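You operate a simulated robot arm through the tools that you are given. There is no shell and no other tool.

The job below is to be done with a simulated robot arm. You get a single attempt, and the scene is never put back.

## Task
Boil 500 ml of water in the saucepan with its lid on.
Fine: pour to the mark and stand the jug back, cover the pan, turn the small zone to 120 and switch it off once the display shows 100 C. Set down upright: clear water jug.

Only the result counts: the job must be done as asked and must still hold three seconds after the hand-in. Knocking over, shifting, dropping, spilling or breaking anything else fails it. Lids that push on must go on centred and level and be pressed home; caps that screw on are set level and turned clockwise until they are tight.

## Robot
A 6-joint arm with a two-finger parallel gripper, fixed in place. Base frame: the origin is at the foot of the arm, x ahead of it, y to its left, z up; the work surface is at about z = 90. Lengths are in cm, angles in rad, forces in N, time in s.
With the tool pointing down near the work surface it reaches from about 24 to 64 cm from the base axis. Its first joint turns from -1.152 to 1.152 rad. Payload 2.7 kg.
Tool frame: the origin (TCP) lies between the finger pads and is the grasp point; the fingertips stand 2.3 cm ahead of it; z points along the fingers, y is the line along which they close. Largest opening 9.4 cm; finger width 3.8, thickness 1; the body of the gripper, 5.4 by 9.6 cm, starts 3.9 cm behind the TCP.
Orientation is told as [roll, pitch, yaw] about the base's x, y, z axes, in that order, counted from this pose: with the fingers straight down and closing along the base's y, the tool's x points along the base's -x, its y along +y and its z along -z.

## Interface
- The arm moves only by the tool step_arm. Its argument "moves" is one flat list of numbers, 7 for each row, row after row: the shift along the tool's x, y, z in units of 20 mm (1.0 is 20 mm), then the turn, a rotation vector about the tool's x, y, z in units of 4 degrees (1.0 is 4 degrees), then the opening, from 0 (shut) to 1 (fully open). In form: [dx, dy, dz, ax, ay, az, claw, dx, dy, dz, ax, ay, az, claw, ...]. A call has 1 to 20 rows; each row shifts and turns the commanded pose from where the row before left it, along the tool's axes as they then stand. A call with a number of a shift or a turn outside -1 to 1 is refused whole. A row lasts 0.2 s, in which the tool goes at most 5 cm and 0.15 rad; a call with a longer step from one row to the next is refused whole, and so is a gripper value outside its range. Where a pose cannot be reached the arm comes as near as it can. A force on the tool above 40 N (or 10 N above the force at the start of the call, whichever is more), or a blocked arm, ends the call early, and 0.2 s more pass. The fingers move at their own pace (about 4.5 cm/s each) and stop on an object; they squeeze with about 33 N. The grip force told is the motor's: it shows also when the fingers shut on nothing. Time passes only in rows, and 0.2 s behind the last, so rows that do not move let the fingers close. The reply holds the time, the measured pose of the TCP, the force on the tool along the base axes, the opening and the grip force, in the units named above and with some noise, with the torque about the TCP (base axes, N m) and any sound that the robot's microphone picked up, and new pictures: "pictures" is both (left out), scene, wrist or none.
- Cameras (640 x 400 px; columns grow to the right, rows downward): "scene" is fixed at [7.66, -43.74, 140.47]; the picture's right is [0.64, -0.77, 0.00], its down [-0.47, -0.39, -0.79] and it looks along [0.61, 0.51, -0.61] (base axes); focal length 214 px, centre (320, 200). "wrist" rides on the gripper at [8.6, 1.6, -7.4] in the tool frame; the picture's right is [-0.18, 0.98, 0.00], its down [-0.58, -0.11, -0.81] and it looks along [-0.79, -0.15, 0.59] (tool axes); focal length 243 px, centre (320, 200). There is no depth. A picture from a camera that has moved, and an enlarged one, comes with that camera's place and axes in the base frame and with its lens. The place of the scene camera against the robot may be out by one fixed shift of up to 1.8 cm in any direction.
- zoom(camera, box): a new picture of the part [left, top, right, bottom] of that camera's present view, enlarged. No time passes.
- close_job(): hands the job in; it is judged then, once.

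Nothing tells you positions but the pictures and the camera data. Unless the task says otherwise, let go and move clear before handing in.

The tools are called after "Request:" as a command line: name --argument value ..., lists and objects as JSON in quotes. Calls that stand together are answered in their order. step_arm: Moves the arm, as the interface text tells. Its arguments: {"type":"object","properties":{"moves":{"type":"array","items":{"type":"number"}},"pictures":{"type":"string","enum":["both","scene","wrist","none"]}},"required":["moves"]} The other tools are called the same way: zoom (camera, box) takes an enlarged picture of a part of a camera's view; close_job () hands the job in.

At the start:

```text
time: 0.0
eef_pos: [32.04, -15.82, 131.36]
orientation: [0.001, 0.0, 0.0]
force: [0.4, 0.3, -0.5]
torque: [-0.02, -0.02, 0.02]
width: 9.37
grasp_force: 0.1
```

scene: 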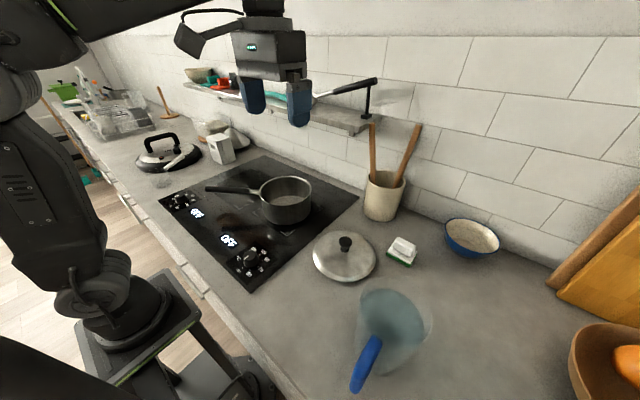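
wrist: 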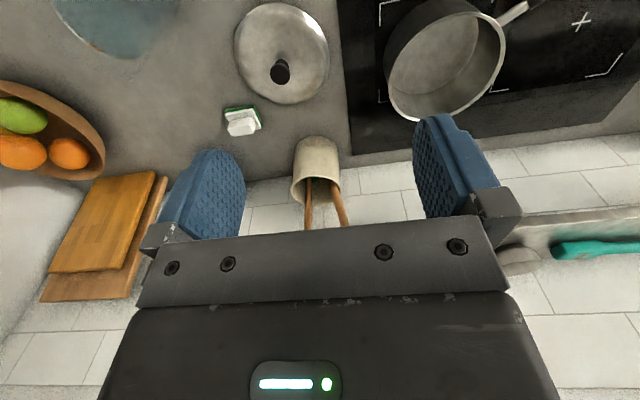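

I see a hob with a saucepan on it, a lid on the counter, and a clear jug with a blue handle nearer the camera. I'll zoom in on each of these before moving.

Request:
zoom --camera "scene" --box '[300, 260, 480, 400]'

Request:
zoom --camera "scene" --box '[150, 150, 370, 290]'

Request:
zoom --camera "wrist" --box '[220, 0, 640, 200]'

Request:
zoom --camera "scene" --box '[200, 220, 300, 300]'

```text
2.86 times, centred on (390, 330) of scene
camera zoom: at [7.66, -43.74, 140.47], right [0.64, -0.77, 0.0], down [-0.47, -0.39, -0.79], along [0.61, 0.51, -0.61], focal length 613 px, centre (120, -171)
```

zoom: 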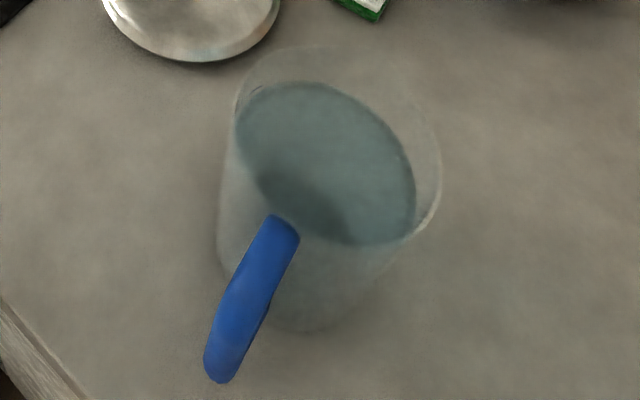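

```text
2.86 times, centred on (260, 220) of scene
camera zoom: at [7.66, -43.74, 140.47], right [0.64, -0.77, 0.0], down [-0.47, -0.39, -0.79], along [0.61, 0.51, -0.61], focal length 613 px, centre (491, 143)
```

zoom: 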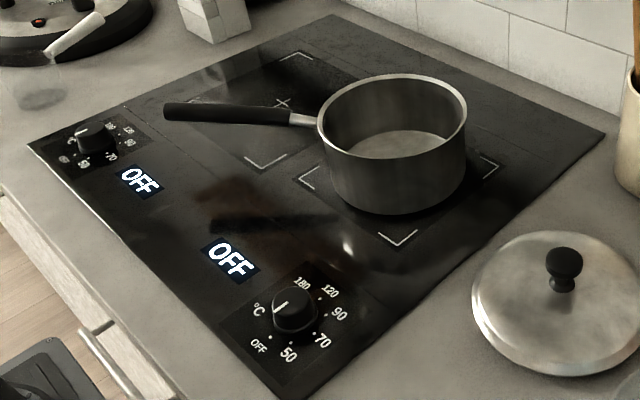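

```text
1.52 times, centred on (430, 100) of wrist
camera zoom: at [23.44, -14.22, 138.72], right [0.18, 0.98, 0.0], down [0.58, -0.11, 0.81], along [0.79, -0.15, -0.59], focal length 370 px, centre (152, 352)
```

zoom: 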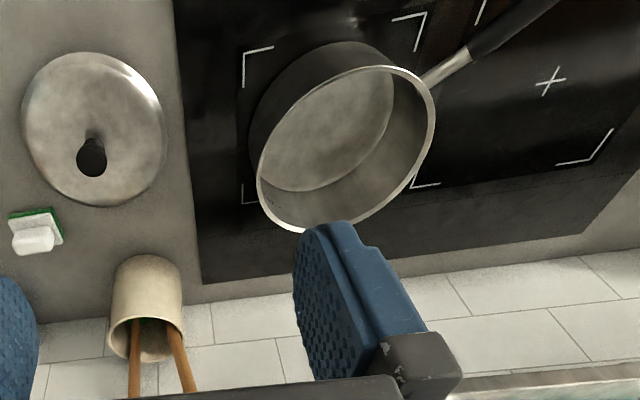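

```text
5.00 times, centred on (250, 260) of scene
camera zoom: at [7.66, -43.74, 140.47], right [0.64, -0.77, 0.0], down [-0.47, -0.39, -0.79], along [0.61, 0.51, -0.61], focal length 1072 px, centre (670, -100)
```

zoom: 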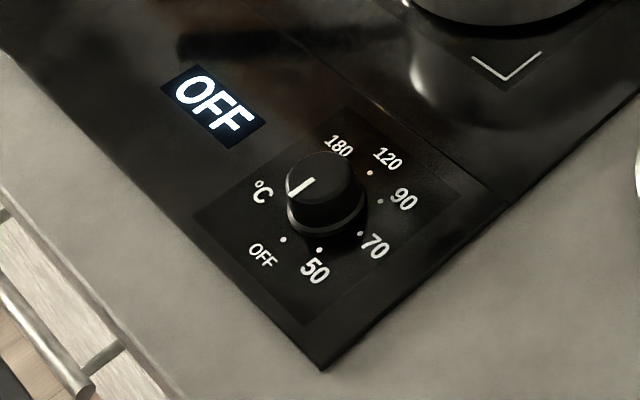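

The pan is empty and stands on the right-hand zone. I want a closer look at the inside of the pan for the mark, at the zone markings, and at the other knob.

Request:
zoom --camera "wrist" --box '[370, 0, 530, 125]'

Request:
zoom --camera "scene" --box '[240, 160, 330, 230]'

Request:
zoom --camera "scene" --box '[155, 180, 235, 230]'

Request:
zoom --camera "scene" --box '[340, 270, 450, 340]'

```text
3.20 times, centred on (450, 62) of wrist
camera zoom: at [23.44, -14.22, 138.72], right [0.18, 0.98, 0.0], down [0.58, -0.11, 0.81], along [0.79, -0.15, -0.59], focal length 776 px, centre (-96, 640)
```

zoom: 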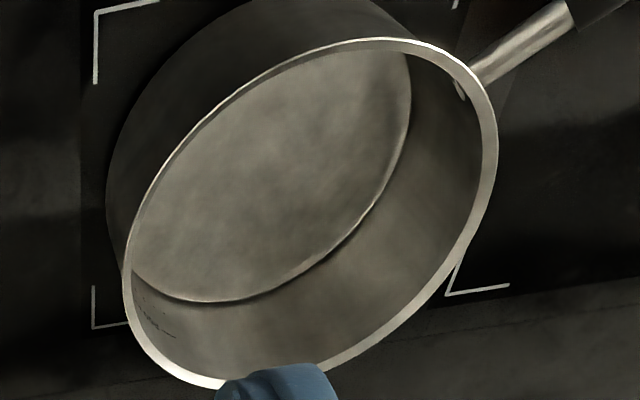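

```text
5.71 times, centred on (285, 195) of scene
camera zoom: at [7.66, -43.74, 140.47], right [0.64, -0.77, 0.0], down [-0.47, -0.39, -0.79], along [0.61, 0.51, -0.61], focal length 1226 px, centre (520, 229)
```

zoom: 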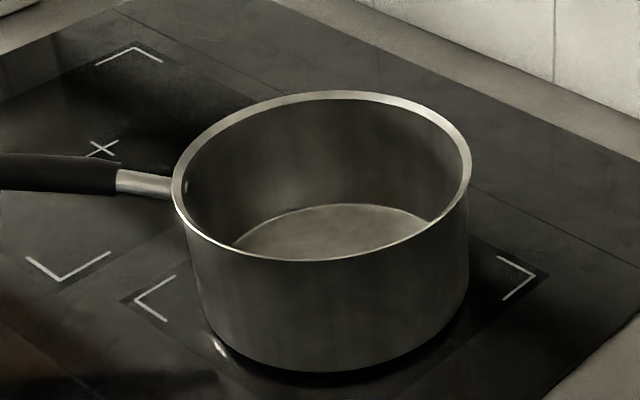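

```text
8.00 times, centred on (195, 205) of scene
camera zoom: at [7.66, -43.74, 140.47], right [0.64, -0.77, 0.0], down [-0.47, -0.39, -0.79], along [0.61, 0.51, -0.61], focal length 1716 px, centre (1320, 160)
```

zoom: 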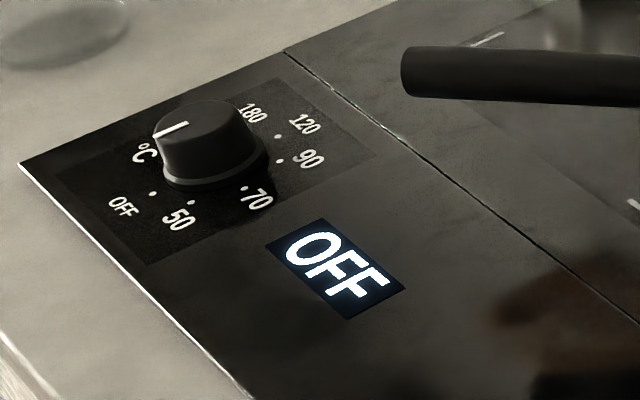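

```text
5.71 times, centred on (395, 305) of scene
camera zoom: at [7.66, -43.74, 140.47], right [0.64, -0.77, 0.0], down [-0.47, -0.39, -0.79], along [0.61, 0.51, -0.61], focal length 1226 px, centre (-109, -400)
```

zoom: 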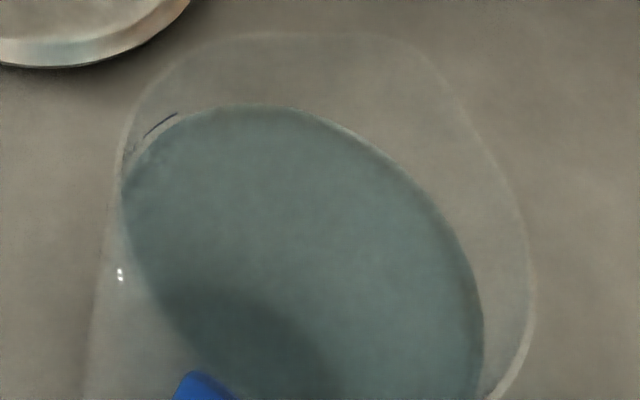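

The mark is printed inside the pan on the far right wall. The pan sits on the smaller of the two zones, and the knob nearest it has OFF towards the robot and 120 towards the wall. I'll turn the wrist camera by -90° to see the jug from the side.

Request:
step_arm --moves '[0, 0, 0, 0, 0, 1, 1, 0, 0, 0, 0, 0, 1, 1, 0, 0, 0, 0, 0, 1, 1, 0, 0, 0, 0, 0, 1, 1, 0, 0, 0, 0, 0, 1, 1, 0, 0, 0, 0, 0, 1, 1, 0, 0, 0, 0, 0, 1, 1, 0, 0, 0, 0, 0, 1, 1, 0, 0, 0, 0, 0, 1, 1, 0, 0, 0, 0, 0, 1, 1, 0, 0, 0, 0, 0, 1, 1, 0, 0, 0, 0, 0, 1, 1, 0, 0, 0, 0, 0, 1, 1, 0, 0, 0, 0, 0, 1, 1, 0, 0, 0, 0, 0, 1, 1, 0, 0, 0, 0, 0, 1, 1, 0, 0, 0, 0, 0, 1, 1, 0, 0, 0, 0, 0, 1, 1, 0, 0, 0, 0, 0, 1, 1, 0, 0, 0, 0, 0, 1, 1]'

```text
time: 4.2
eef_pos: [32.13, -15.85, 131.26]
orientation: [0.0, 0.001, -1.397]
force: [0.8, -0.1, -0.3]
torque: [0.0, -0.04, -0.01]
width: 9.4
grasp_force: 0.1
camera wrist: at [32.2, -7.04, 138.73], right [1.0, -0.01, 0.0], down [-0.01, -0.59, 0.81], along [-0.01, -0.81, -0.59], focal length 243 px, centre (320, 200)
```

scene: 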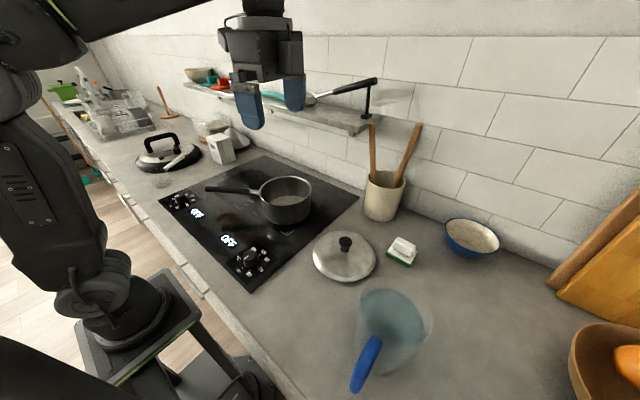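
wrist: 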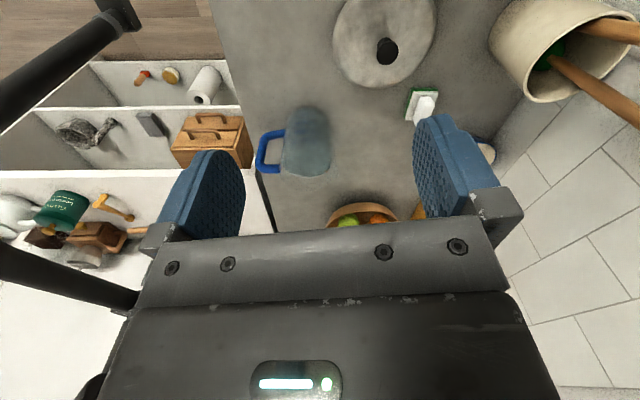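

Request:
zoom --camera "wrist" --box '[240, 90, 360, 190]'

Request:
zoom --camera "wrist" --box '[300, 0, 500, 140]'

```text
4.00 times, centred on (300, 140) of wrist
camera zoom: at [32.2, -7.04, 138.73], right [1.0, -0.01, 0.0], down [-0.01, -0.59, 0.81], along [-0.01, -0.81, -0.59], focal length 970 px, centre (400, 440)
```

zoom: 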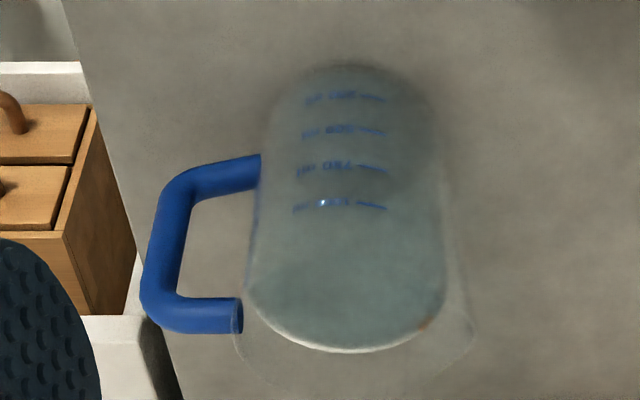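

```text
2.86 times, centred on (400, 70) of wrist
camera zoom: at [32.2, -7.04, 138.73], right [1.0, -0.01, 0.0], down [-0.01, -0.59, 0.81], along [-0.01, -0.81, -0.59], focal length 693 px, centre (91, 571)
```

zoom: 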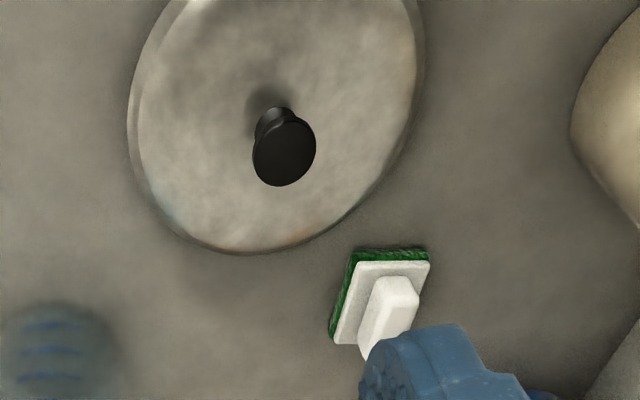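

The jug is marked 250, 500, 750 and 1000 ml, is filled to about 1000, and stands near (29, -43) with its handle towards the robot (-x). I'll move closer for a more exact measurement of the jug and its handle.

Request:
step_arm --moves '[-0.325, -0.31, 0.8, 0, 0, 0.3, 1, -0.325, -0.31, 0.8, 0, 0, 0.3, 1, -0.325, -0.31, 0.8, 0, 0, 0.3, 1, -0.325, -0.31, 0.8, 0, 0, 0.3, 1, -0.325, -0.31, 0.8, 0, 0, 0.3, 1, -0.325, -0.31, 0.8, 0, 0, 0.3, 1, -0.325, -0.31, 0.8, 0, 0, 0.3, 1, -0.325, -0.31, 0.8, 0, 0, 0.4, 1]' --pictures "wrist"

```text
time: 6.0
eef_pos: [27.64, -21.54, 118.41]
orientation: [0.001, -0.001, -1.57]
force: [0.8, 0.1, 0.4]
torque: [-0.02, 0.0, -0.01]
width: 9.4
grasp_force: 0.2
camera wrist: at [29.26, -12.81, 125.9], right [0.98, -0.18, 0.0], down [-0.11, -0.58, 0.81], along [-0.15, -0.79, -0.59], focal length 243 px, centre (320, 200)
```

wrist: 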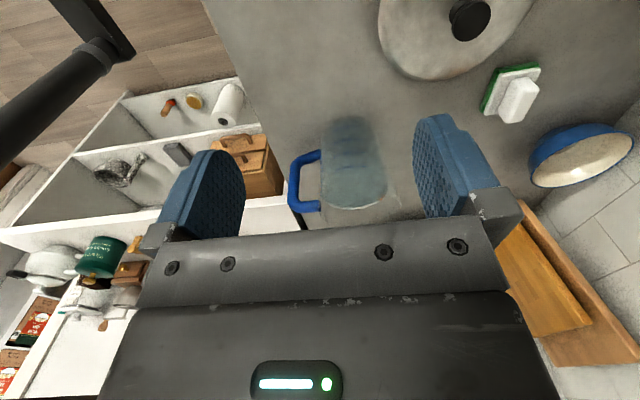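

Request:
zoom --camera "wrist" --box '[270, 100, 410, 230]'

```text
3.08 times, centred on (340, 165) of wrist
camera zoom: at [29.26, -12.81, 125.9], right [0.98, -0.18, 0.0], down [-0.11, -0.58, 0.81], along [-0.15, -0.79, -0.59], focal length 746 px, centre (258, 308)
```

zoom: 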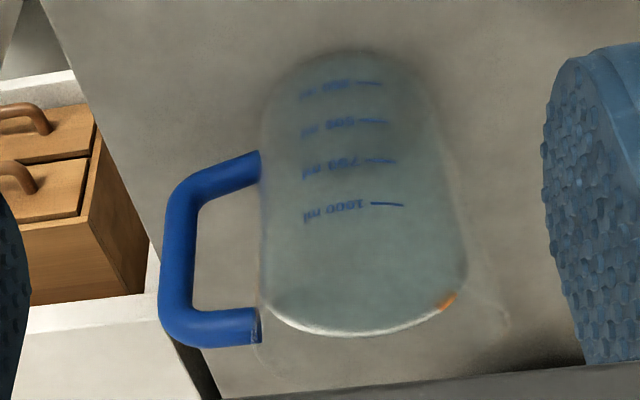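

Jug: axis near (28.9, -44), radius about 5.4, rim at z≈105, spout towards +x, and the handle's vertical bar at x≈18.7 running from z≈93 to 103. I'll turn back towards yaw 0 and rise, so I can measure the pan and lid on the way to the grasp orientation.

Request:
step_arm --moves '[0, 0, -0.3, 0, 0, -1, 1, 0, 0, -0.3, 0, 0, -1, 1, 0, 0, -0.3, 0, 0, -1, 1, 0, 0, -0.3, 0, 0, -1, 1, 0, 0, -0.3, 0, 0, -1, 1, 0, 0, -0.3, 0, 0, -1, 1, 0, 0, -0.3, 0, 0, -1, 1, 0, 0, -0.3, 0, 0, -1, 1, 0, 0, -0.3, 0, 0, -1, 1, 0, 0, -0.3, 0, 0, -1, 1, 0, 0, -0.3, 0, 0, -1, 1, 0, 0, -0.3, 0, 0, -1, 1, 0, 0, -0.3, 0, 0, -1, 1, 0, 0, -0.3, 0, 0, -1, 1, 0, 0, -0.3, 0, 0, -1, 1, 0, 0, -0.3, 0, 0, -1, 1, 0, 0, -0.3, 0, 0, -1, 1, 0, 0, -0.3, 0, 0, -1, 1, 0, 0, -0.3, 0, 0, -1, 1, 0, 0, -0.3, 0, 0, -1, 1]' --pictures "none"

Request:
step_arm --moves '[0, 0.9, 0, 0, 0, -1, 1, 0, 1, 0, 0, 0, -1, 1, 0, 1, 0, 0, 0, -0.5, 1, 0, 1, 0, 0, 0, 0, 1, 0, 1, 0, 0, 0, 0, 1, 0, 1, 0, 0, 0, 0, 1, 0, 1, 0, 0, 0, 0, 1, 0, 1, 0, 0, 0, 0, 1, 0, 1, 0, 0, 0, 0, 1, 0, 1, 0, 0, 0, 0, 1, 0, 1, 0, 0, 0, 0, 1]' --pictures "wrist"

```text
time: 10.2
eef_pos: [27.81, -21.56, 130.41]
orientation: [0.0, 0.0, -0.173]
force: [-0.4, -0.7, 0.0]
torque: [0.01, 0.01, 0.04]
width: 9.38
grasp_force: 0.0
```

```text
time: 12.6
eef_pos: [28.36, 0.12, 130.47]
orientation: [0.0, 0.0, 0.0]
force: [0.1, 0.5, 0.3]
torque: [-0.02, 0.0, -0.01]
width: 9.41
grasp_force: 0.2
camera wrist: at [19.65, 1.87, 137.92], right [0.18, 0.98, 0.0], down [0.58, -0.11, 0.81], along [0.79, -0.15, -0.59], focal length 243 px, centre (320, 200)
```

wrist: 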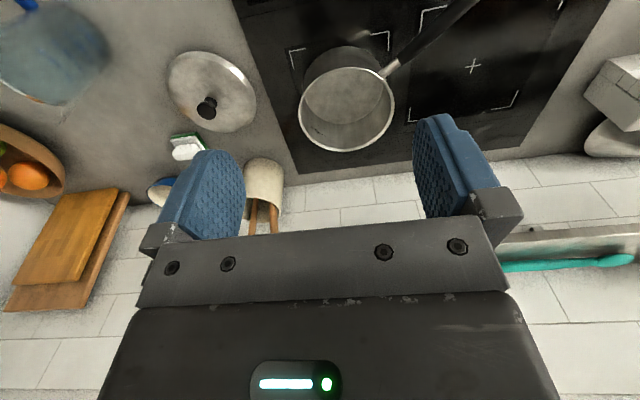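

Request:
zoom --camera "wrist" --box '[285, 35, 425, 165]'

Request:
zoom --camera "wrist" --box '[150, 35, 290, 165]'

Request:
zoom --camera "wrist" --box '[0, 0, 140, 130]'

```text
3.08 times, centred on (355, 100) of wrist
camera zoom: at [19.65, 1.87, 137.92], right [0.18, 0.98, 0.0], down [0.58, -0.11, 0.81], along [0.79, -0.15, -0.59], focal length 746 px, centre (212, 508)
```

zoom: 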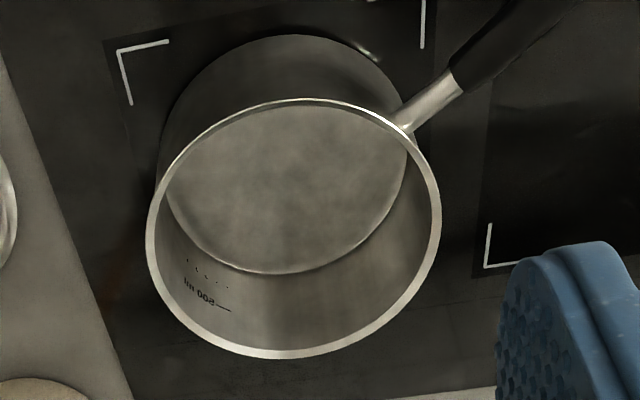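

```text
3.08 times, centred on (220, 100) of wrist
camera zoom: at [19.65, 1.87, 137.92], right [0.18, 0.98, 0.0], down [0.58, -0.11, 0.81], along [0.79, -0.15, -0.59], focal length 746 px, centre (628, 508)
```

zoom: 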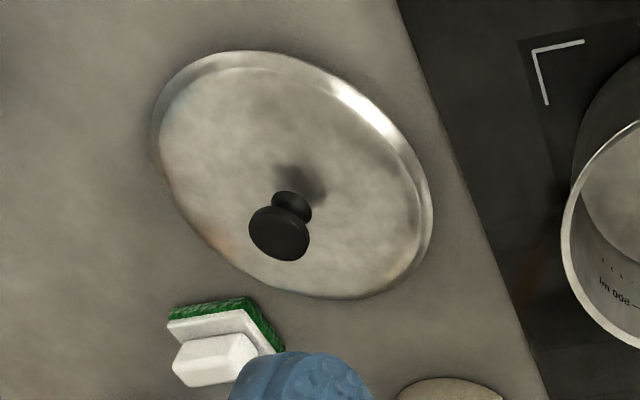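

```text
3.08 times, centred on (70, 65) of wrist
camera zoom: at [19.65, 1.87, 137.92], right [0.18, 0.98, 0.0], down [0.58, -0.11, 0.81], along [0.79, -0.15, -0.59], focal length 746 px, centre (1089, 615)
```

zoom: 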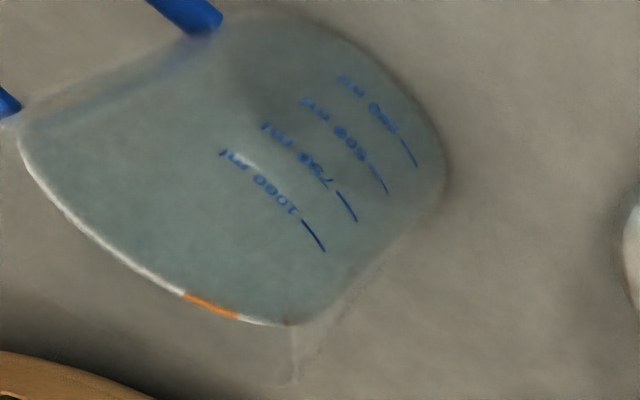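

The pan has a printed "500 ml" label on the far wall. I'll zoom in tightly to see exactly where its line is.

Request:
zoom --camera "wrist" --box '[320, 110, 370, 142]'

Request:
zoom --camera "wrist" --box '[240, 0, 320, 60]'

```text
12.50 times, centred on (345, 126) of wrist
camera zoom: at [19.65, 1.87, 137.92], right [0.18, 0.98, 0.0], down [0.58, -0.11, 0.81], along [0.79, -0.15, -0.59], focal length 3033 px, centre (8, 1125)
```

zoom: 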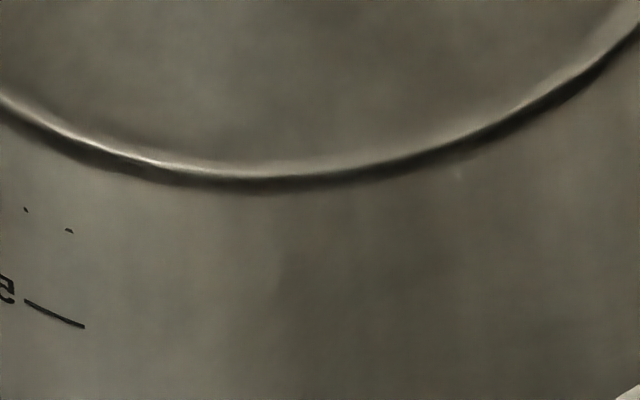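

```text
6.67 times, centred on (280, 30) of wrist
camera zoom: at [19.65, 1.87, 137.92], right [0.18, 0.98, 0.0], down [0.58, -0.11, 0.81], along [0.79, -0.15, -0.59], focal length 1618 px, centre (587, 1333)
```

zoom: 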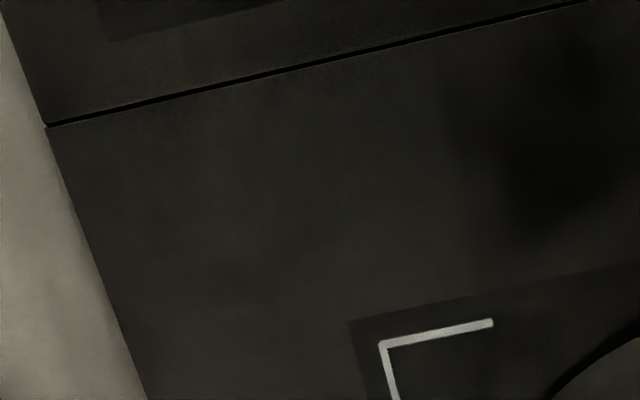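

Request:
zoom --camera "wrist" --box '[310, 105, 350, 145]'

```text
10.00 times, centred on (330, 125) of wrist
camera zoom: at [19.65, 1.87, 137.92], right [0.18, 0.98, 0.0], down [0.58, -0.11, 0.81], along [0.79, -0.15, -0.59], focal length 2426 px, centre (220, 950)
```

zoom: 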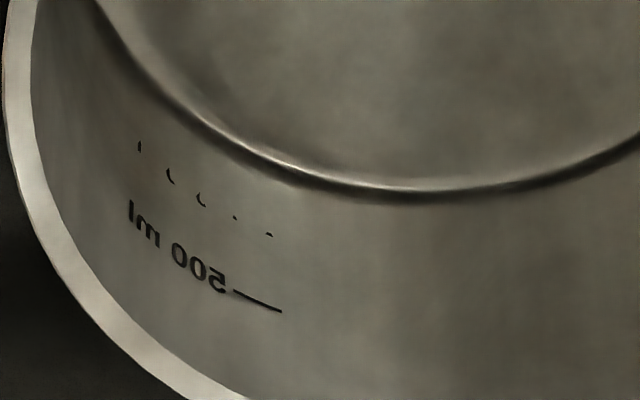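

The visible "500 ml" text looks mirrored and there are partial marks beneath it, so I need a closer view of that part of the wall. I'll move down on the left of the pan with the camera turned towards the mark.

Request:
step_arm --moves '[-0.404, 0.45, 0.8, 0, 0, 0, 1, -0.404, 0.45, 0.8, 0, 0, 0, 1, -0.404, 0.45, 0.8, 0, 0, 0, 1, -0.404, 0.45, 0.8, 0, 0, 0, 1, -0.404, 0.45, 0.8, 0, 0, 0, 1, -0.404, 0.45, 0.8, 0, 0, 0, 1, -0.404, 0.45, 0.8, 0, 0, 0, 1, -0.404, 0.45, 0.8, 0, 0, 0, 1, -0.404, 0.45, 0.8, 0, 0, 0, 1, -0.404, 0.45, 0.8, 0, 0, 0, 1, -0.404, 0.45, 0.8, 0, 0, 0, 1, -0.404, 0.45, 0.8, 0, 0, 0, 1]' --pictures "none"

Request:
step_arm --moves '[0, 0, 0, 0, 0, 0.95, 1, 0, 0, 0, 0, 0, 0.95, 1, 0, 0, 0, 0, 0, 0.95, 1, 0, 0, 0, 0, 0, 0.95, 1, 0, 0, 0, 0, 0, 0.95, 1, 0, 0, 0, 0, 0, 0.95, 1, 0, 0, 0, 0, 0, 0.95, 1, 0, 0, 0, 0, 0, 0.95, 1, 0, 0, 0, 0, 0, 0.95, 1]'

```text
time: 15.2
eef_pos: [37.99, 10.89, 111.28]
orientation: [0.002, 0.001, 0.001]
force: [-0.2, 0.2, 1.3]
torque: [0.0, 0.02, 0.01]
width: 9.41
grasp_force: 0.1
```

```text
time: 17.2
eef_pos: [38.13, 10.95, 111.39]
orientation: [-0.001, 0.002, -0.598]
force: [0.6, 0.6, -1.2]
torque: [-0.01, 0.04, -0.01]
width: 9.41
grasp_force: 0.0
camera wrist: at [31.79, 17.27, 118.74], right [0.71, 0.71, 0.0], down [0.42, -0.42, 0.81], along [0.57, -0.57, -0.59], focal length 243 px, centre (320, 200)
```

scene: 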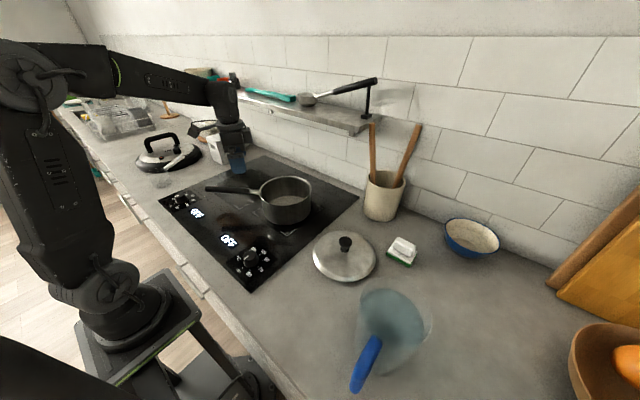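
wrist: 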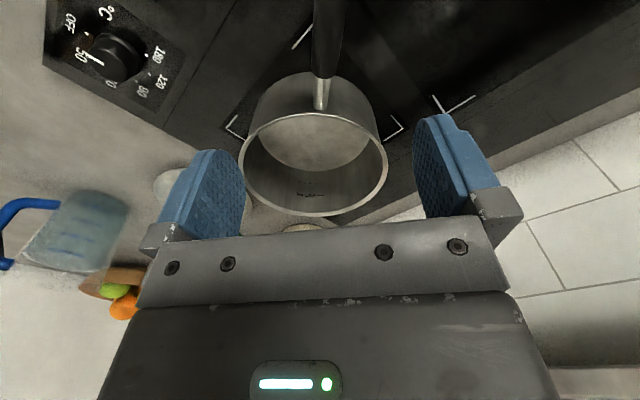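

Request:
zoom --camera "wrist" --box '[240, 140, 400, 220]'

Request:
zoom --camera "wrist" --box '[280, 170, 350, 214]'

Request:
zoom --camera "wrist" --box '[40, 0, 200, 110]'

```text
4.00 times, centred on (320, 180) of wrist
camera zoom: at [31.79, 17.27, 118.74], right [0.71, 0.71, 0.0], down [0.42, -0.42, 0.81], along [0.57, -0.57, -0.59], focal length 970 px, centre (320, 280)
```

zoom: 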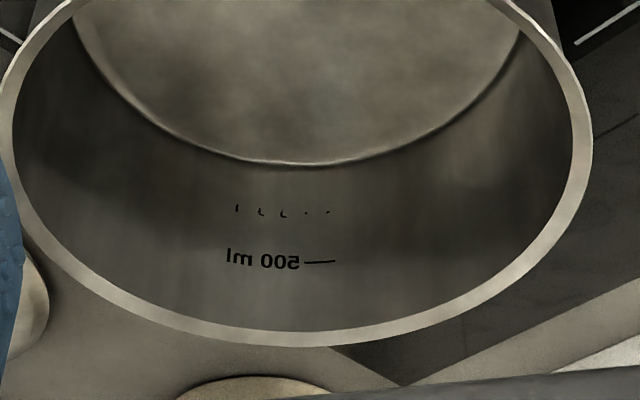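

```text
9.09 times, centred on (315, 192) of wrist
camera zoom: at [31.79, 17.27, 118.74], right [0.71, 0.71, 0.0], down [0.42, -0.42, 0.81], along [0.57, -0.57, -0.59], focal length 2206 px, centre (366, 273)
```

zoom: 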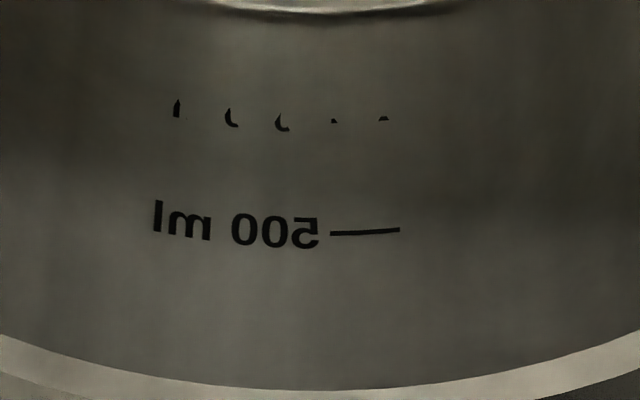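

```text
3.64 times, centred on (120, 55) of wrist
camera zoom: at [31.79, 17.27, 118.74], right [0.71, 0.71, 0.0], down [0.42, -0.42, 0.81], along [0.57, -0.57, -0.59], focal length 882 px, centre (1047, 727)
```

zoom: 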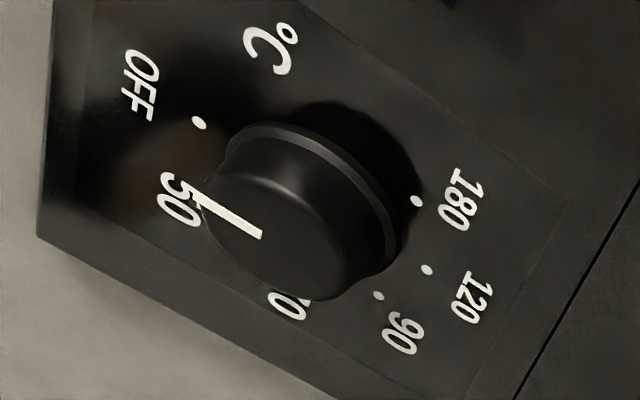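

Request:
zoom --camera "wrist" --box '[30, 180, 140, 280]'

Request:
zoom --camera "scene" --box '[340, 280, 440, 380]'

Request:
zoom --camera "wrist" --box '[225, 60, 405, 220]'

```text
4.00 times, centred on (85, 230) of wrist
camera zoom: at [31.79, 17.27, 118.74], right [0.71, 0.71, 0.0], down [0.42, -0.42, 0.81], along [0.57, -0.57, -0.59], focal length 970 px, centre (1260, 80)
```

zoom: 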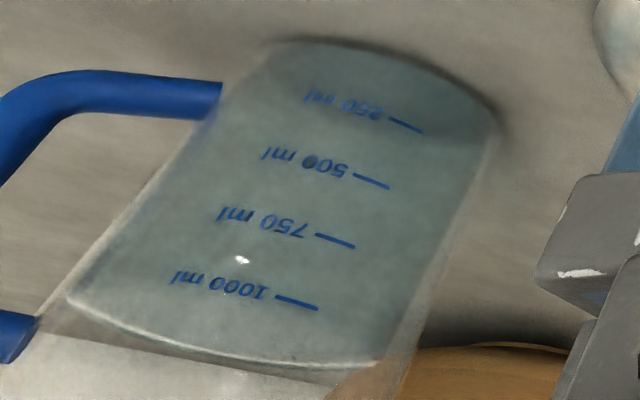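

```text
4.00 times, centred on (390, 330) of scene
camera zoom: at [7.66, -43.74, 140.47], right [0.64, -0.77, 0.0], down [-0.47, -0.39, -0.79], along [0.61, 0.51, -0.61], focal length 858 px, centre (40, -320)
```

zoom: 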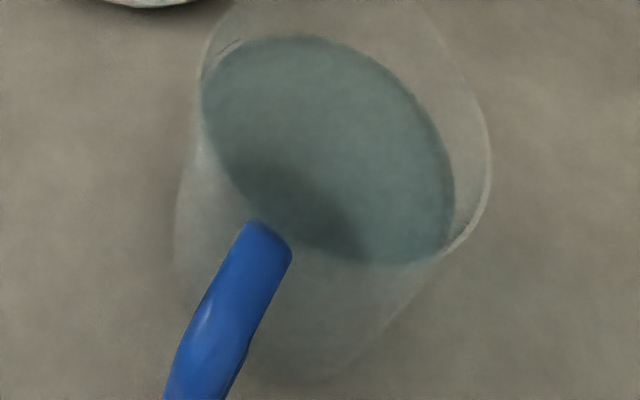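

```text
2.50 times, centred on (315, 140) of wrist
camera zoom: at [31.79, 17.27, 118.74], right [0.71, 0.71, 0.0], down [0.42, -0.42, 0.81], along [0.57, -0.57, -0.59], focal length 606 px, centre (332, 350)
```

zoom: 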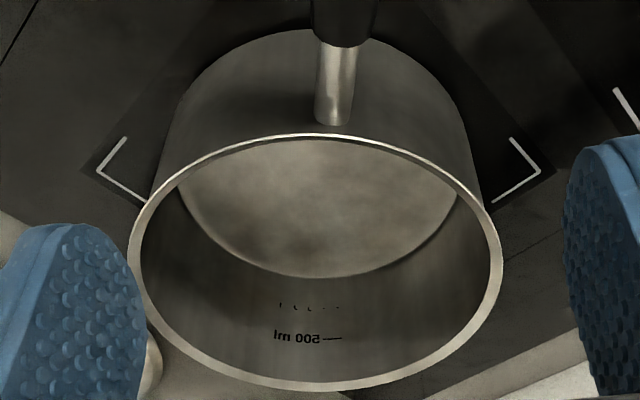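

The dial reads OFF towards the robot and 120 directly opposite, a half turn counter-clockwise. The true 500 level in the pan, about 2.5 cm of water, matches the faint lower marks. Next I'll rise and turn to yaw +90° for the side grasp of the jug handle.

Request:
step_arm --moves '[0, 0, -1, 0, 0, -1, 1, 0, 0, -1, 0, 0, -1, 1, 0, 0, -1, 0, 0, -1, 1, 0, 0, -1, 0, 0, -1, 1, 0, 0, -1, 0, 0, -1, 1, 0, 0, -1, 0, 0, -1, 1, 0, 0, -1, 0, 0, -1, 1, 0, 0, 0, 0, 0, -1, 1, 0, 0, 0, 0, 0, -1, 1, 0, 0, 0, 0, 0, -1, 1, 0, 0, 0, 0, 0, -1, 1, 0, 0, 0, 0, 0, -1, 1, 0, 0, 0, 0, 0, -1, 1, 0, 0, 0, 0, 0, -1, 1, 0, 0, 0, 0, 0, -1, 1, 0, 0, 0, 0, 0, -1, 1, 0, 0, 0, 0, 0, -1, 1, 0, 0, 0, 0, 0, -1, 1, 0, 0, 0, 0, 0, -1, 1, 0, 0, 0, 0, 0, -1, 1]' --pictures "none"

Request:
step_arm --moves '[0, 0, 0, 0, 0, -1, 1, 0, 0, 0, 0, 0, -1, 1, 0, 0, 0, 0, 0, -1, 1, 0, 0, 0, 0, 0, -1, 1, 0, 0, 0, 0, 0, -1, 1, 0, 0, 0, 0, 0, -1, 1, 0, 0, 0, 0, 0, -1, 1, 0, 0, 0, 0, 0, -1, 1, 0, 0, 0, 0, 0, -1, 1, 0, 0, 0, 0, 0, -1, 1, 0, 0, 0, 0, 0, -1, 1]'

```text
time: 21.4
eef_pos: [38.1, 11.02, 125.5]
orientation: [0.001, -0.001, 0.801]
force: [-0.4, 0.3, 0.0]
torque: [0.02, 0.01, 0.03]
width: 9.4
grasp_force: 0.1
```

```text
time: 23.8
eef_pos: [38.11, 11.01, 125.29]
orientation: [0.0, -0.001, 1.569]
force: [0.5, -0.1, 0.4]
torque: [0.0, 0.0, -0.02]
width: 9.42
grasp_force: 0.1
camera wrist: at [36.37, 2.4, 132.73], right [-0.98, 0.19, 0.0], down [0.11, 0.58, 0.81], along [0.15, 0.79, -0.59], focal length 243 px, centre (320, 200)
```

scene: 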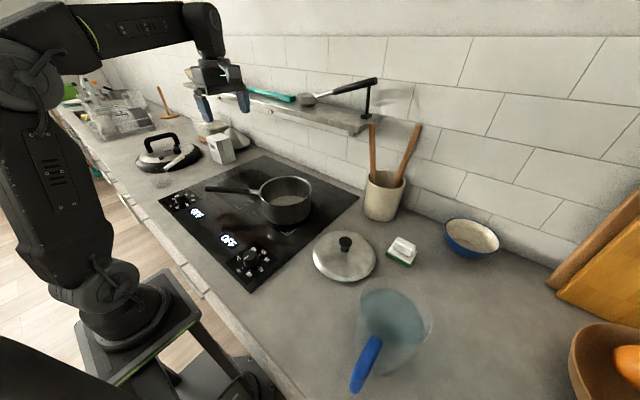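
wrist: 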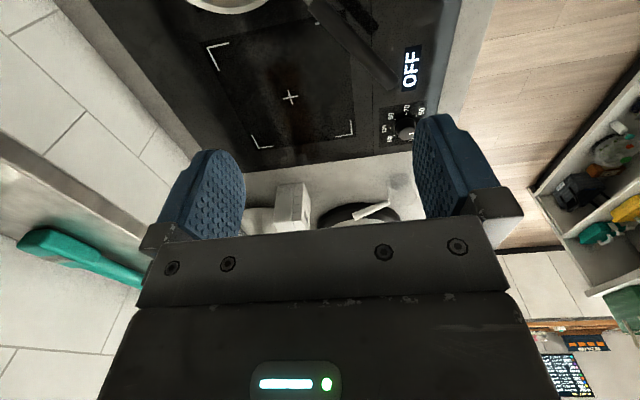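

Yaw +90° is reached. Next I'll move to the side of the jug, towards the base, and tilt the tool to about 15° below horizontal, pointing to -y.

Request:
step_arm --moves '[0.967, 0.533, 0, 0, 0, 0, 1, 0.967, 0.533, 0, 0, 0, 0, 1, 0.967, 0.533, 0, 0, 0, 0, 1, 0.967, 0.533, 0, 0, 0, 0, 1, 0.967, 0.533, 0, 0, 0, 0, 1, 0.967, 0.533, 0, 0, 0, 0, 1, 0.967, 0.533, 0, 0, 0, 0, 1, 0.967, 0.533, 0, 0, 0, 0, 1, 0.967, 0.533, 0, 0, 0, 0, 1, 0.967, 0.533, 0, 0, 0, 0, 1, 0.967, 0.533, 0, 0, 0, 0, 1, 0.967, 0.533, 0, 0, 0, 0, 1, 0.967, 0.533, 0, 0, 0, 0, 1, 0.967, 0.533, 0, 0, 0, 0, 1, 0.967, 0.533, 0, 0, 0, 0, 1]' --pictures "none"

Request:
step_arm --moves '[0, 0, 0, 0, 1, 0, 1, 0, 0, 0, 0, 1, 0, 1, 0, 0, 0, 0, 1, 0, 1, 0, 0, 0, 0, 1, 0, 1, 0, 0, 0, 0, 1, 0, 1, 0, 0, 0, 0, 1, 0, 1, 0, 0, 0, 0, 1, 0, 1, 0, 0, 0, 0, 1, 0, 1, 0, 0, 0, 0, 1, 0, 1, 0, 0, 0, 0, 1, 0, 1, 0, 0, 0, 0, 1, 0, 1, 0, 0, 0, 0, 1, 0, 1, 0, 0, 0, 0, 1, 0, 1, 0, 0, 0, 0, 1, 0, 1, 0, 0, 0, 0, 1, 0, 1, 0, 0, 0, 0, 1, 0, 1, 0, 0, 0, 0, 1, 0, 1, 0, 0, 0, 0, 1, 0, 1, 0, 0, 0, 0, 0.75, 0, 1]'

```text
time: 27.0
eef_pos: [21.8, -18.01, 125.38]
orientation: [0.0, 0.002, 1.568]
force: [0.6, 0.0, -0.4]
torque: [-0.02, -0.02, 0.02]
width: 9.41
grasp_force: 0.1
```

```text
time: 31.0
eef_pos: [21.99, -17.87, 125.38]
orientation: [-0.002, 1.31, 1.564]
force: [-0.3, -0.3, 0.6]
torque: [-0.05, -0.03, 0.03]
width: 9.4
grasp_force: 0.0
camera wrist: at [20.25, -12.87, 135.55], right [-0.98, 0.05, -0.18], down [0.11, 0.93, -0.35], along [0.15, -0.37, -0.92], focal length 243 px, centre (320, 200)
```

scene: 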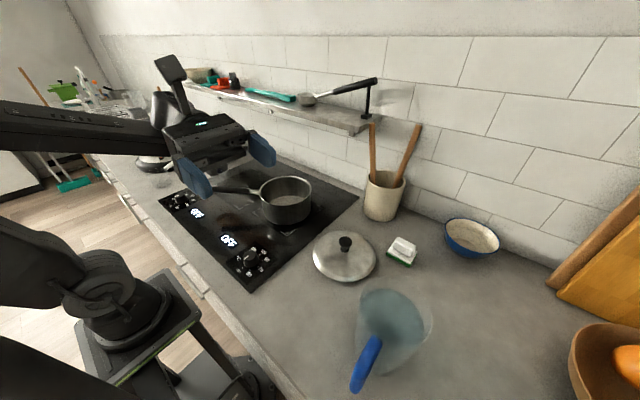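
wrist: 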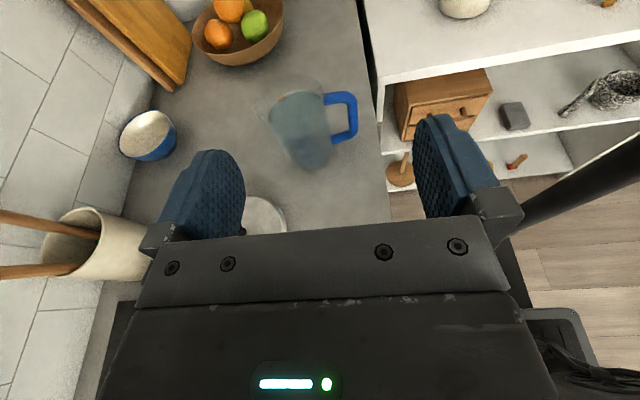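

Request:
zoom --camera "wrist" --box '[240, 70, 380, 180]'

```text
3.64 times, centred on (310, 125) of wrist
camera zoom: at [20.25, -12.87, 135.55], right [-0.98, 0.05, -0.18], down [0.11, 0.93, -0.35], along [0.15, -0.37, -0.92], focal length 882 px, centre (356, 473)
```

zoom: 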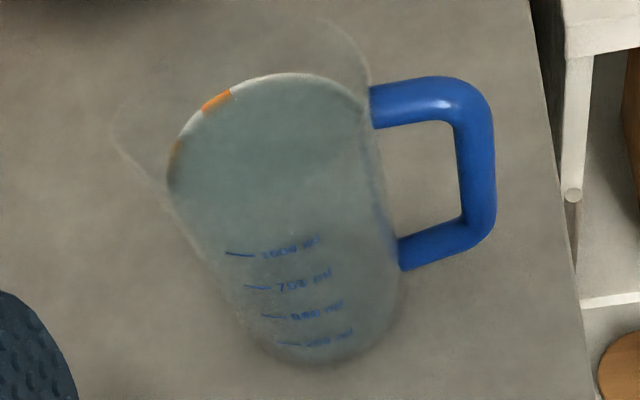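

The tool now points to -y, 15° below horizontal. I measure the handle's vertical bar at about (19, -44.1), so I'll go to the pre-grasp point about 14 cm short of it with the fingers partly closed to fit the handle gap.

Request:
step_arm --moves '[-0.752, 0.125, 0.719, 0, 0, 0, 0.4, -0.752, 0.125, 0.719, 0, 0, 0, 0.4, -0.752, 0.125, 0.719, 0, 0, 0, 0.4, -0.752, 0.125, 0.719, 0, 0, 0, 0.4, -0.752, 0.125, 0.719, 0, 0, 0, 0.4, -0.752, 0.125, 0.719, 0, 0, 0, 0.4, -0.752, 0.125, 0.719, 0, 0, 0, 0.4, -0.752, 0.125, 0.719, 0, 0, 0, 0.4, -0.752, 0.125, 0.719, 0, 0, 0, 0.4, -0.752, 0.125, 0.719, 0, 0, 0, 0.4, -0.752, 0.125, 0.719, 0, 0, 0, 0.4, -0.752, 0.125, 0.719, 0, 0, 0, 0.4]'

```text
time: 33.6
eef_pos: [22.87, -31.56, 106.0]
orientation: [-0.001, 1.31, 1.564]
force: [0.4, -0.3, 0.6]
torque: [-0.01, 0.0, 0.03]
width: 3.78
grasp_force: 0.1
out of reach, approached as far as the arm can: row 4, 5, 6, 7, 8, 9, 10
camera wrist: at [21.23, -26.57, 116.31], right [-0.98, 0.05, -0.18], down [0.11, 0.93, -0.35], along [0.15, -0.37, -0.92], focal length 243 px, centre (320, 200)
```

scene: 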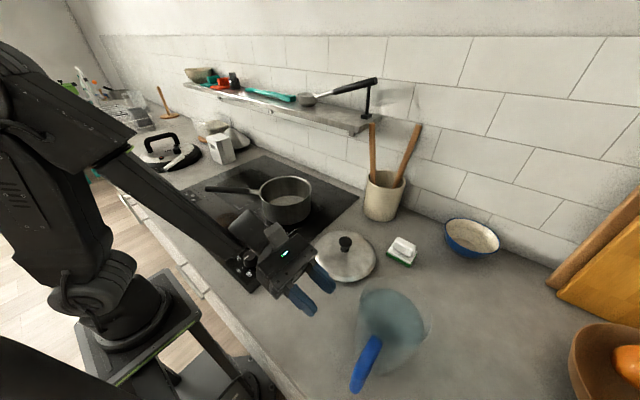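
wrist: 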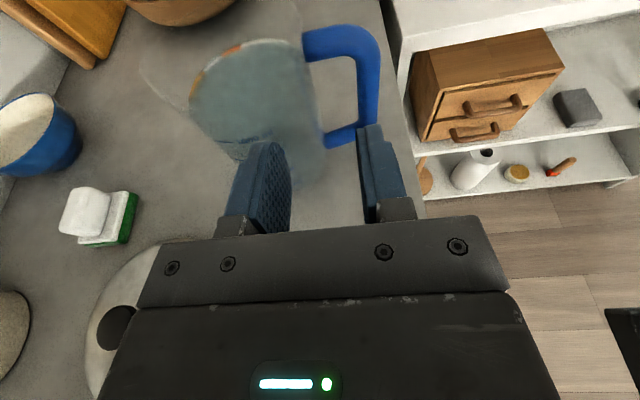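

The arm reported a reach limit on part of that path, probably because the wrist came too close to the base axis. I'll hold still for two rows to see where the commanded pose really is.

Request:
step_arm --moves '[0, 0, 0, 0, 0, 0, 0.4, 0, 0, 0, 0, 0, 0, 0.4]' --pictures "none"

```text
time: 34.2
eef_pos: [22.85, -31.55, 106.11]
orientation: [0.0, 1.31, 1.564]
force: [0.0, -0.1, -0.5]
torque: [0.0, -0.02, 0.02]
width: 3.78
grasp_force: 0.1
```

Request:
step_arm --moves '[-0.305, 0.484, 0.79, 0, 0, 0, 0.4, -0.305, 0.484, 0.79, 0, 0, 0, 0.4]' --pictures "none"

```text
time: 34.8
eef_pos: [20.82, -34.21, 104.13]
orientation: [0.0, 1.31, 1.567]
force: [-0.6, 0.1, 0.4]
torque: [0.0, -0.01, -0.02]
width: 3.77
grasp_force: 0.1
```

Request:
step_arm --moves '[-0.28, 0.46, 0.79, 0, 0, 0, 0.4, -0.28, 0.45, 0.79, 0, 0, 0, 0.4]'

```text
time: 35.4
eef_pos: [19.02, -37.01, 102.13]
orientation: [-0.003, 1.308, 1.565]
force: [0.3, -0.6, 0.1]
torque: [-0.02, -0.01, -0.02]
width: 3.77
grasp_force: 0.2
camera wrist: at [17.43, -31.94, 112.36], right [-0.98, 0.05, -0.18], down [0.11, 0.93, -0.35], along [0.15, -0.37, -0.92], focal length 243 px, centre (320, 200)
```

scene: 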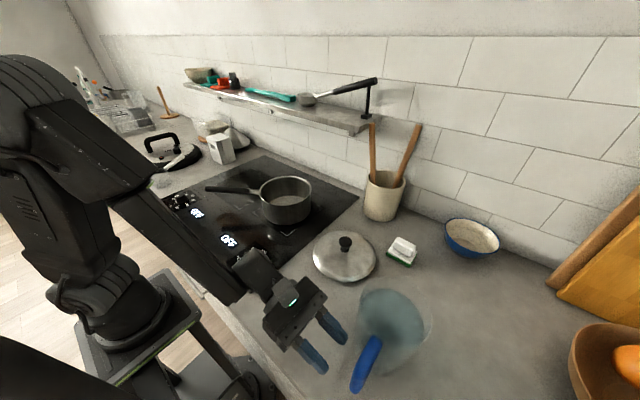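
wrist: 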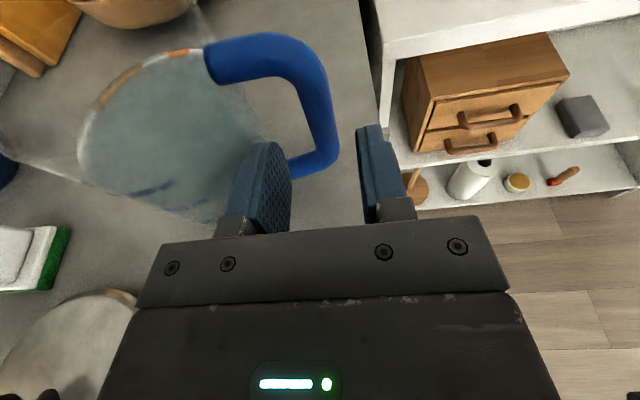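

Request:
zoom --camera "wrist" --box '[200, 20, 420, 230]'

Request:
zoom --camera "scene" --box '[230, 230, 450, 400]'

```text
1.90 times, centred on (310, 125) of wrist
camera zoom: at [17.43, -31.94, 112.36], right [-0.98, 0.05, -0.18], down [0.11, 0.93, -0.35], along [0.15, -0.37, -0.92], focal length 462 px, centre (339, 343)
```

zoom: 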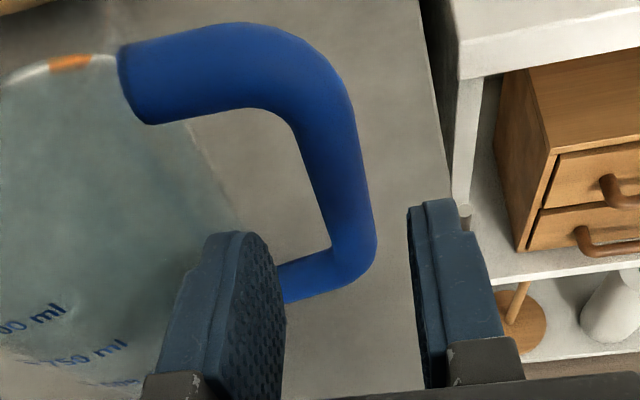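

```text
2.35 times, centred on (340, 315) of scene
camera zoom: at [7.66, -43.74, 140.47], right [0.64, -0.77, 0.0], down [-0.47, -0.39, -0.79], along [0.61, 0.51, -0.61], focal length 505 px, centre (273, -71)
```

zoom: 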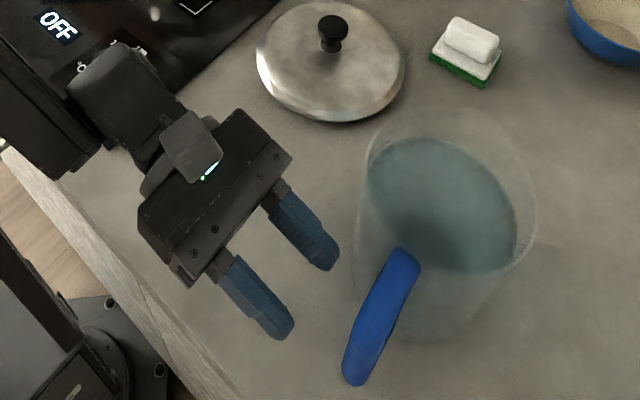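

The handle bar lies between the fingers, at x≈19.4 against the tool's 19.0. I'll nudge 3 mm sideways and advance in two stages, looking in between.

Request:
step_arm --moves '[-0.05, -0.09, 0.6, 0, 0, 0, 0.4, -0.05, -0.09, 0.6, 0, 0, 0, 0.4, 0, 0, 0.4, 0, 0, 0, 0.4]' --pictures "wrist"

Request:
zoom --camera "wrist" --box '[200, 20, 420, 230]'

Request:
zoom --camera "scene" --box '[230, 230, 450, 400]'

```text
time: 36.2
eef_pos: [19.49, -40.18, 100.96]
orientation: [0.0, 1.31, 1.568]
force: [-0.3, -0.1, -0.6]
torque: [-0.01, 0.01, 0.01]
width: 3.78
grasp_force: 0.1
camera wrist: at [17.83, -35.03, 111.29], right [-0.98, 0.05, -0.18], down [0.11, 0.93, -0.35], along [0.15, -0.37, -0.92], focal length 243 px, centre (320, 200)
```

wrist: 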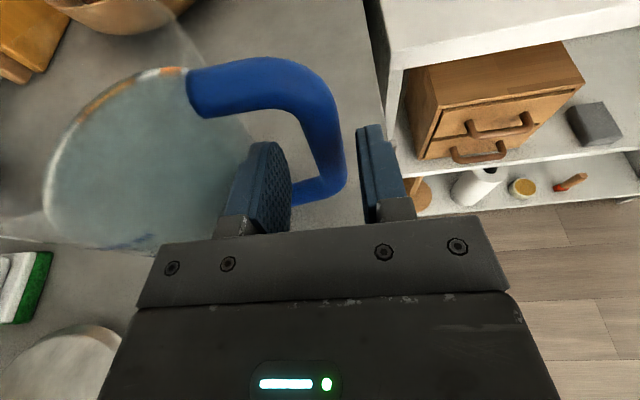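

```text
1.90 times, centred on (310, 125) of wrist
camera zoom: at [17.83, -35.03, 111.29], right [-0.98, 0.05, -0.18], down [0.11, 0.93, -0.35], along [0.15, -0.37, -0.92], focal length 462 px, centre (339, 343)
```

zoom: 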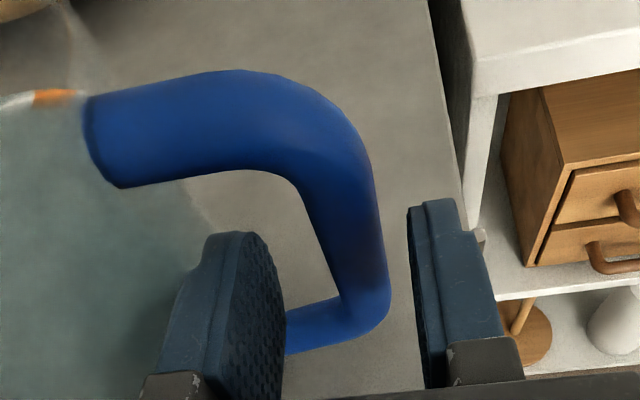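

```text
2.35 times, centred on (340, 315) of scene
camera zoom: at [7.66, -43.74, 140.47], right [0.64, -0.77, 0.0], down [-0.47, -0.39, -0.79], along [0.61, 0.51, -0.61], focal length 505 px, centre (273, -71)
```

zoom: 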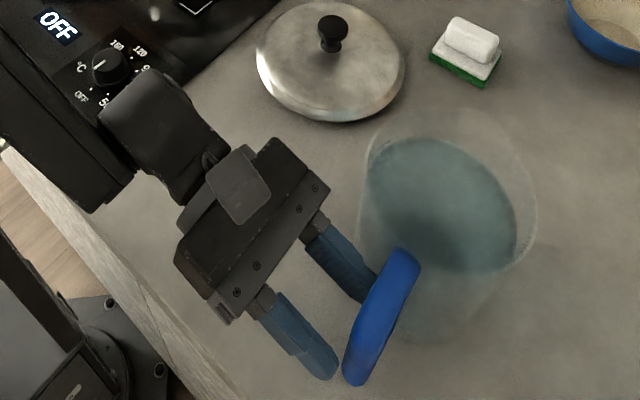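

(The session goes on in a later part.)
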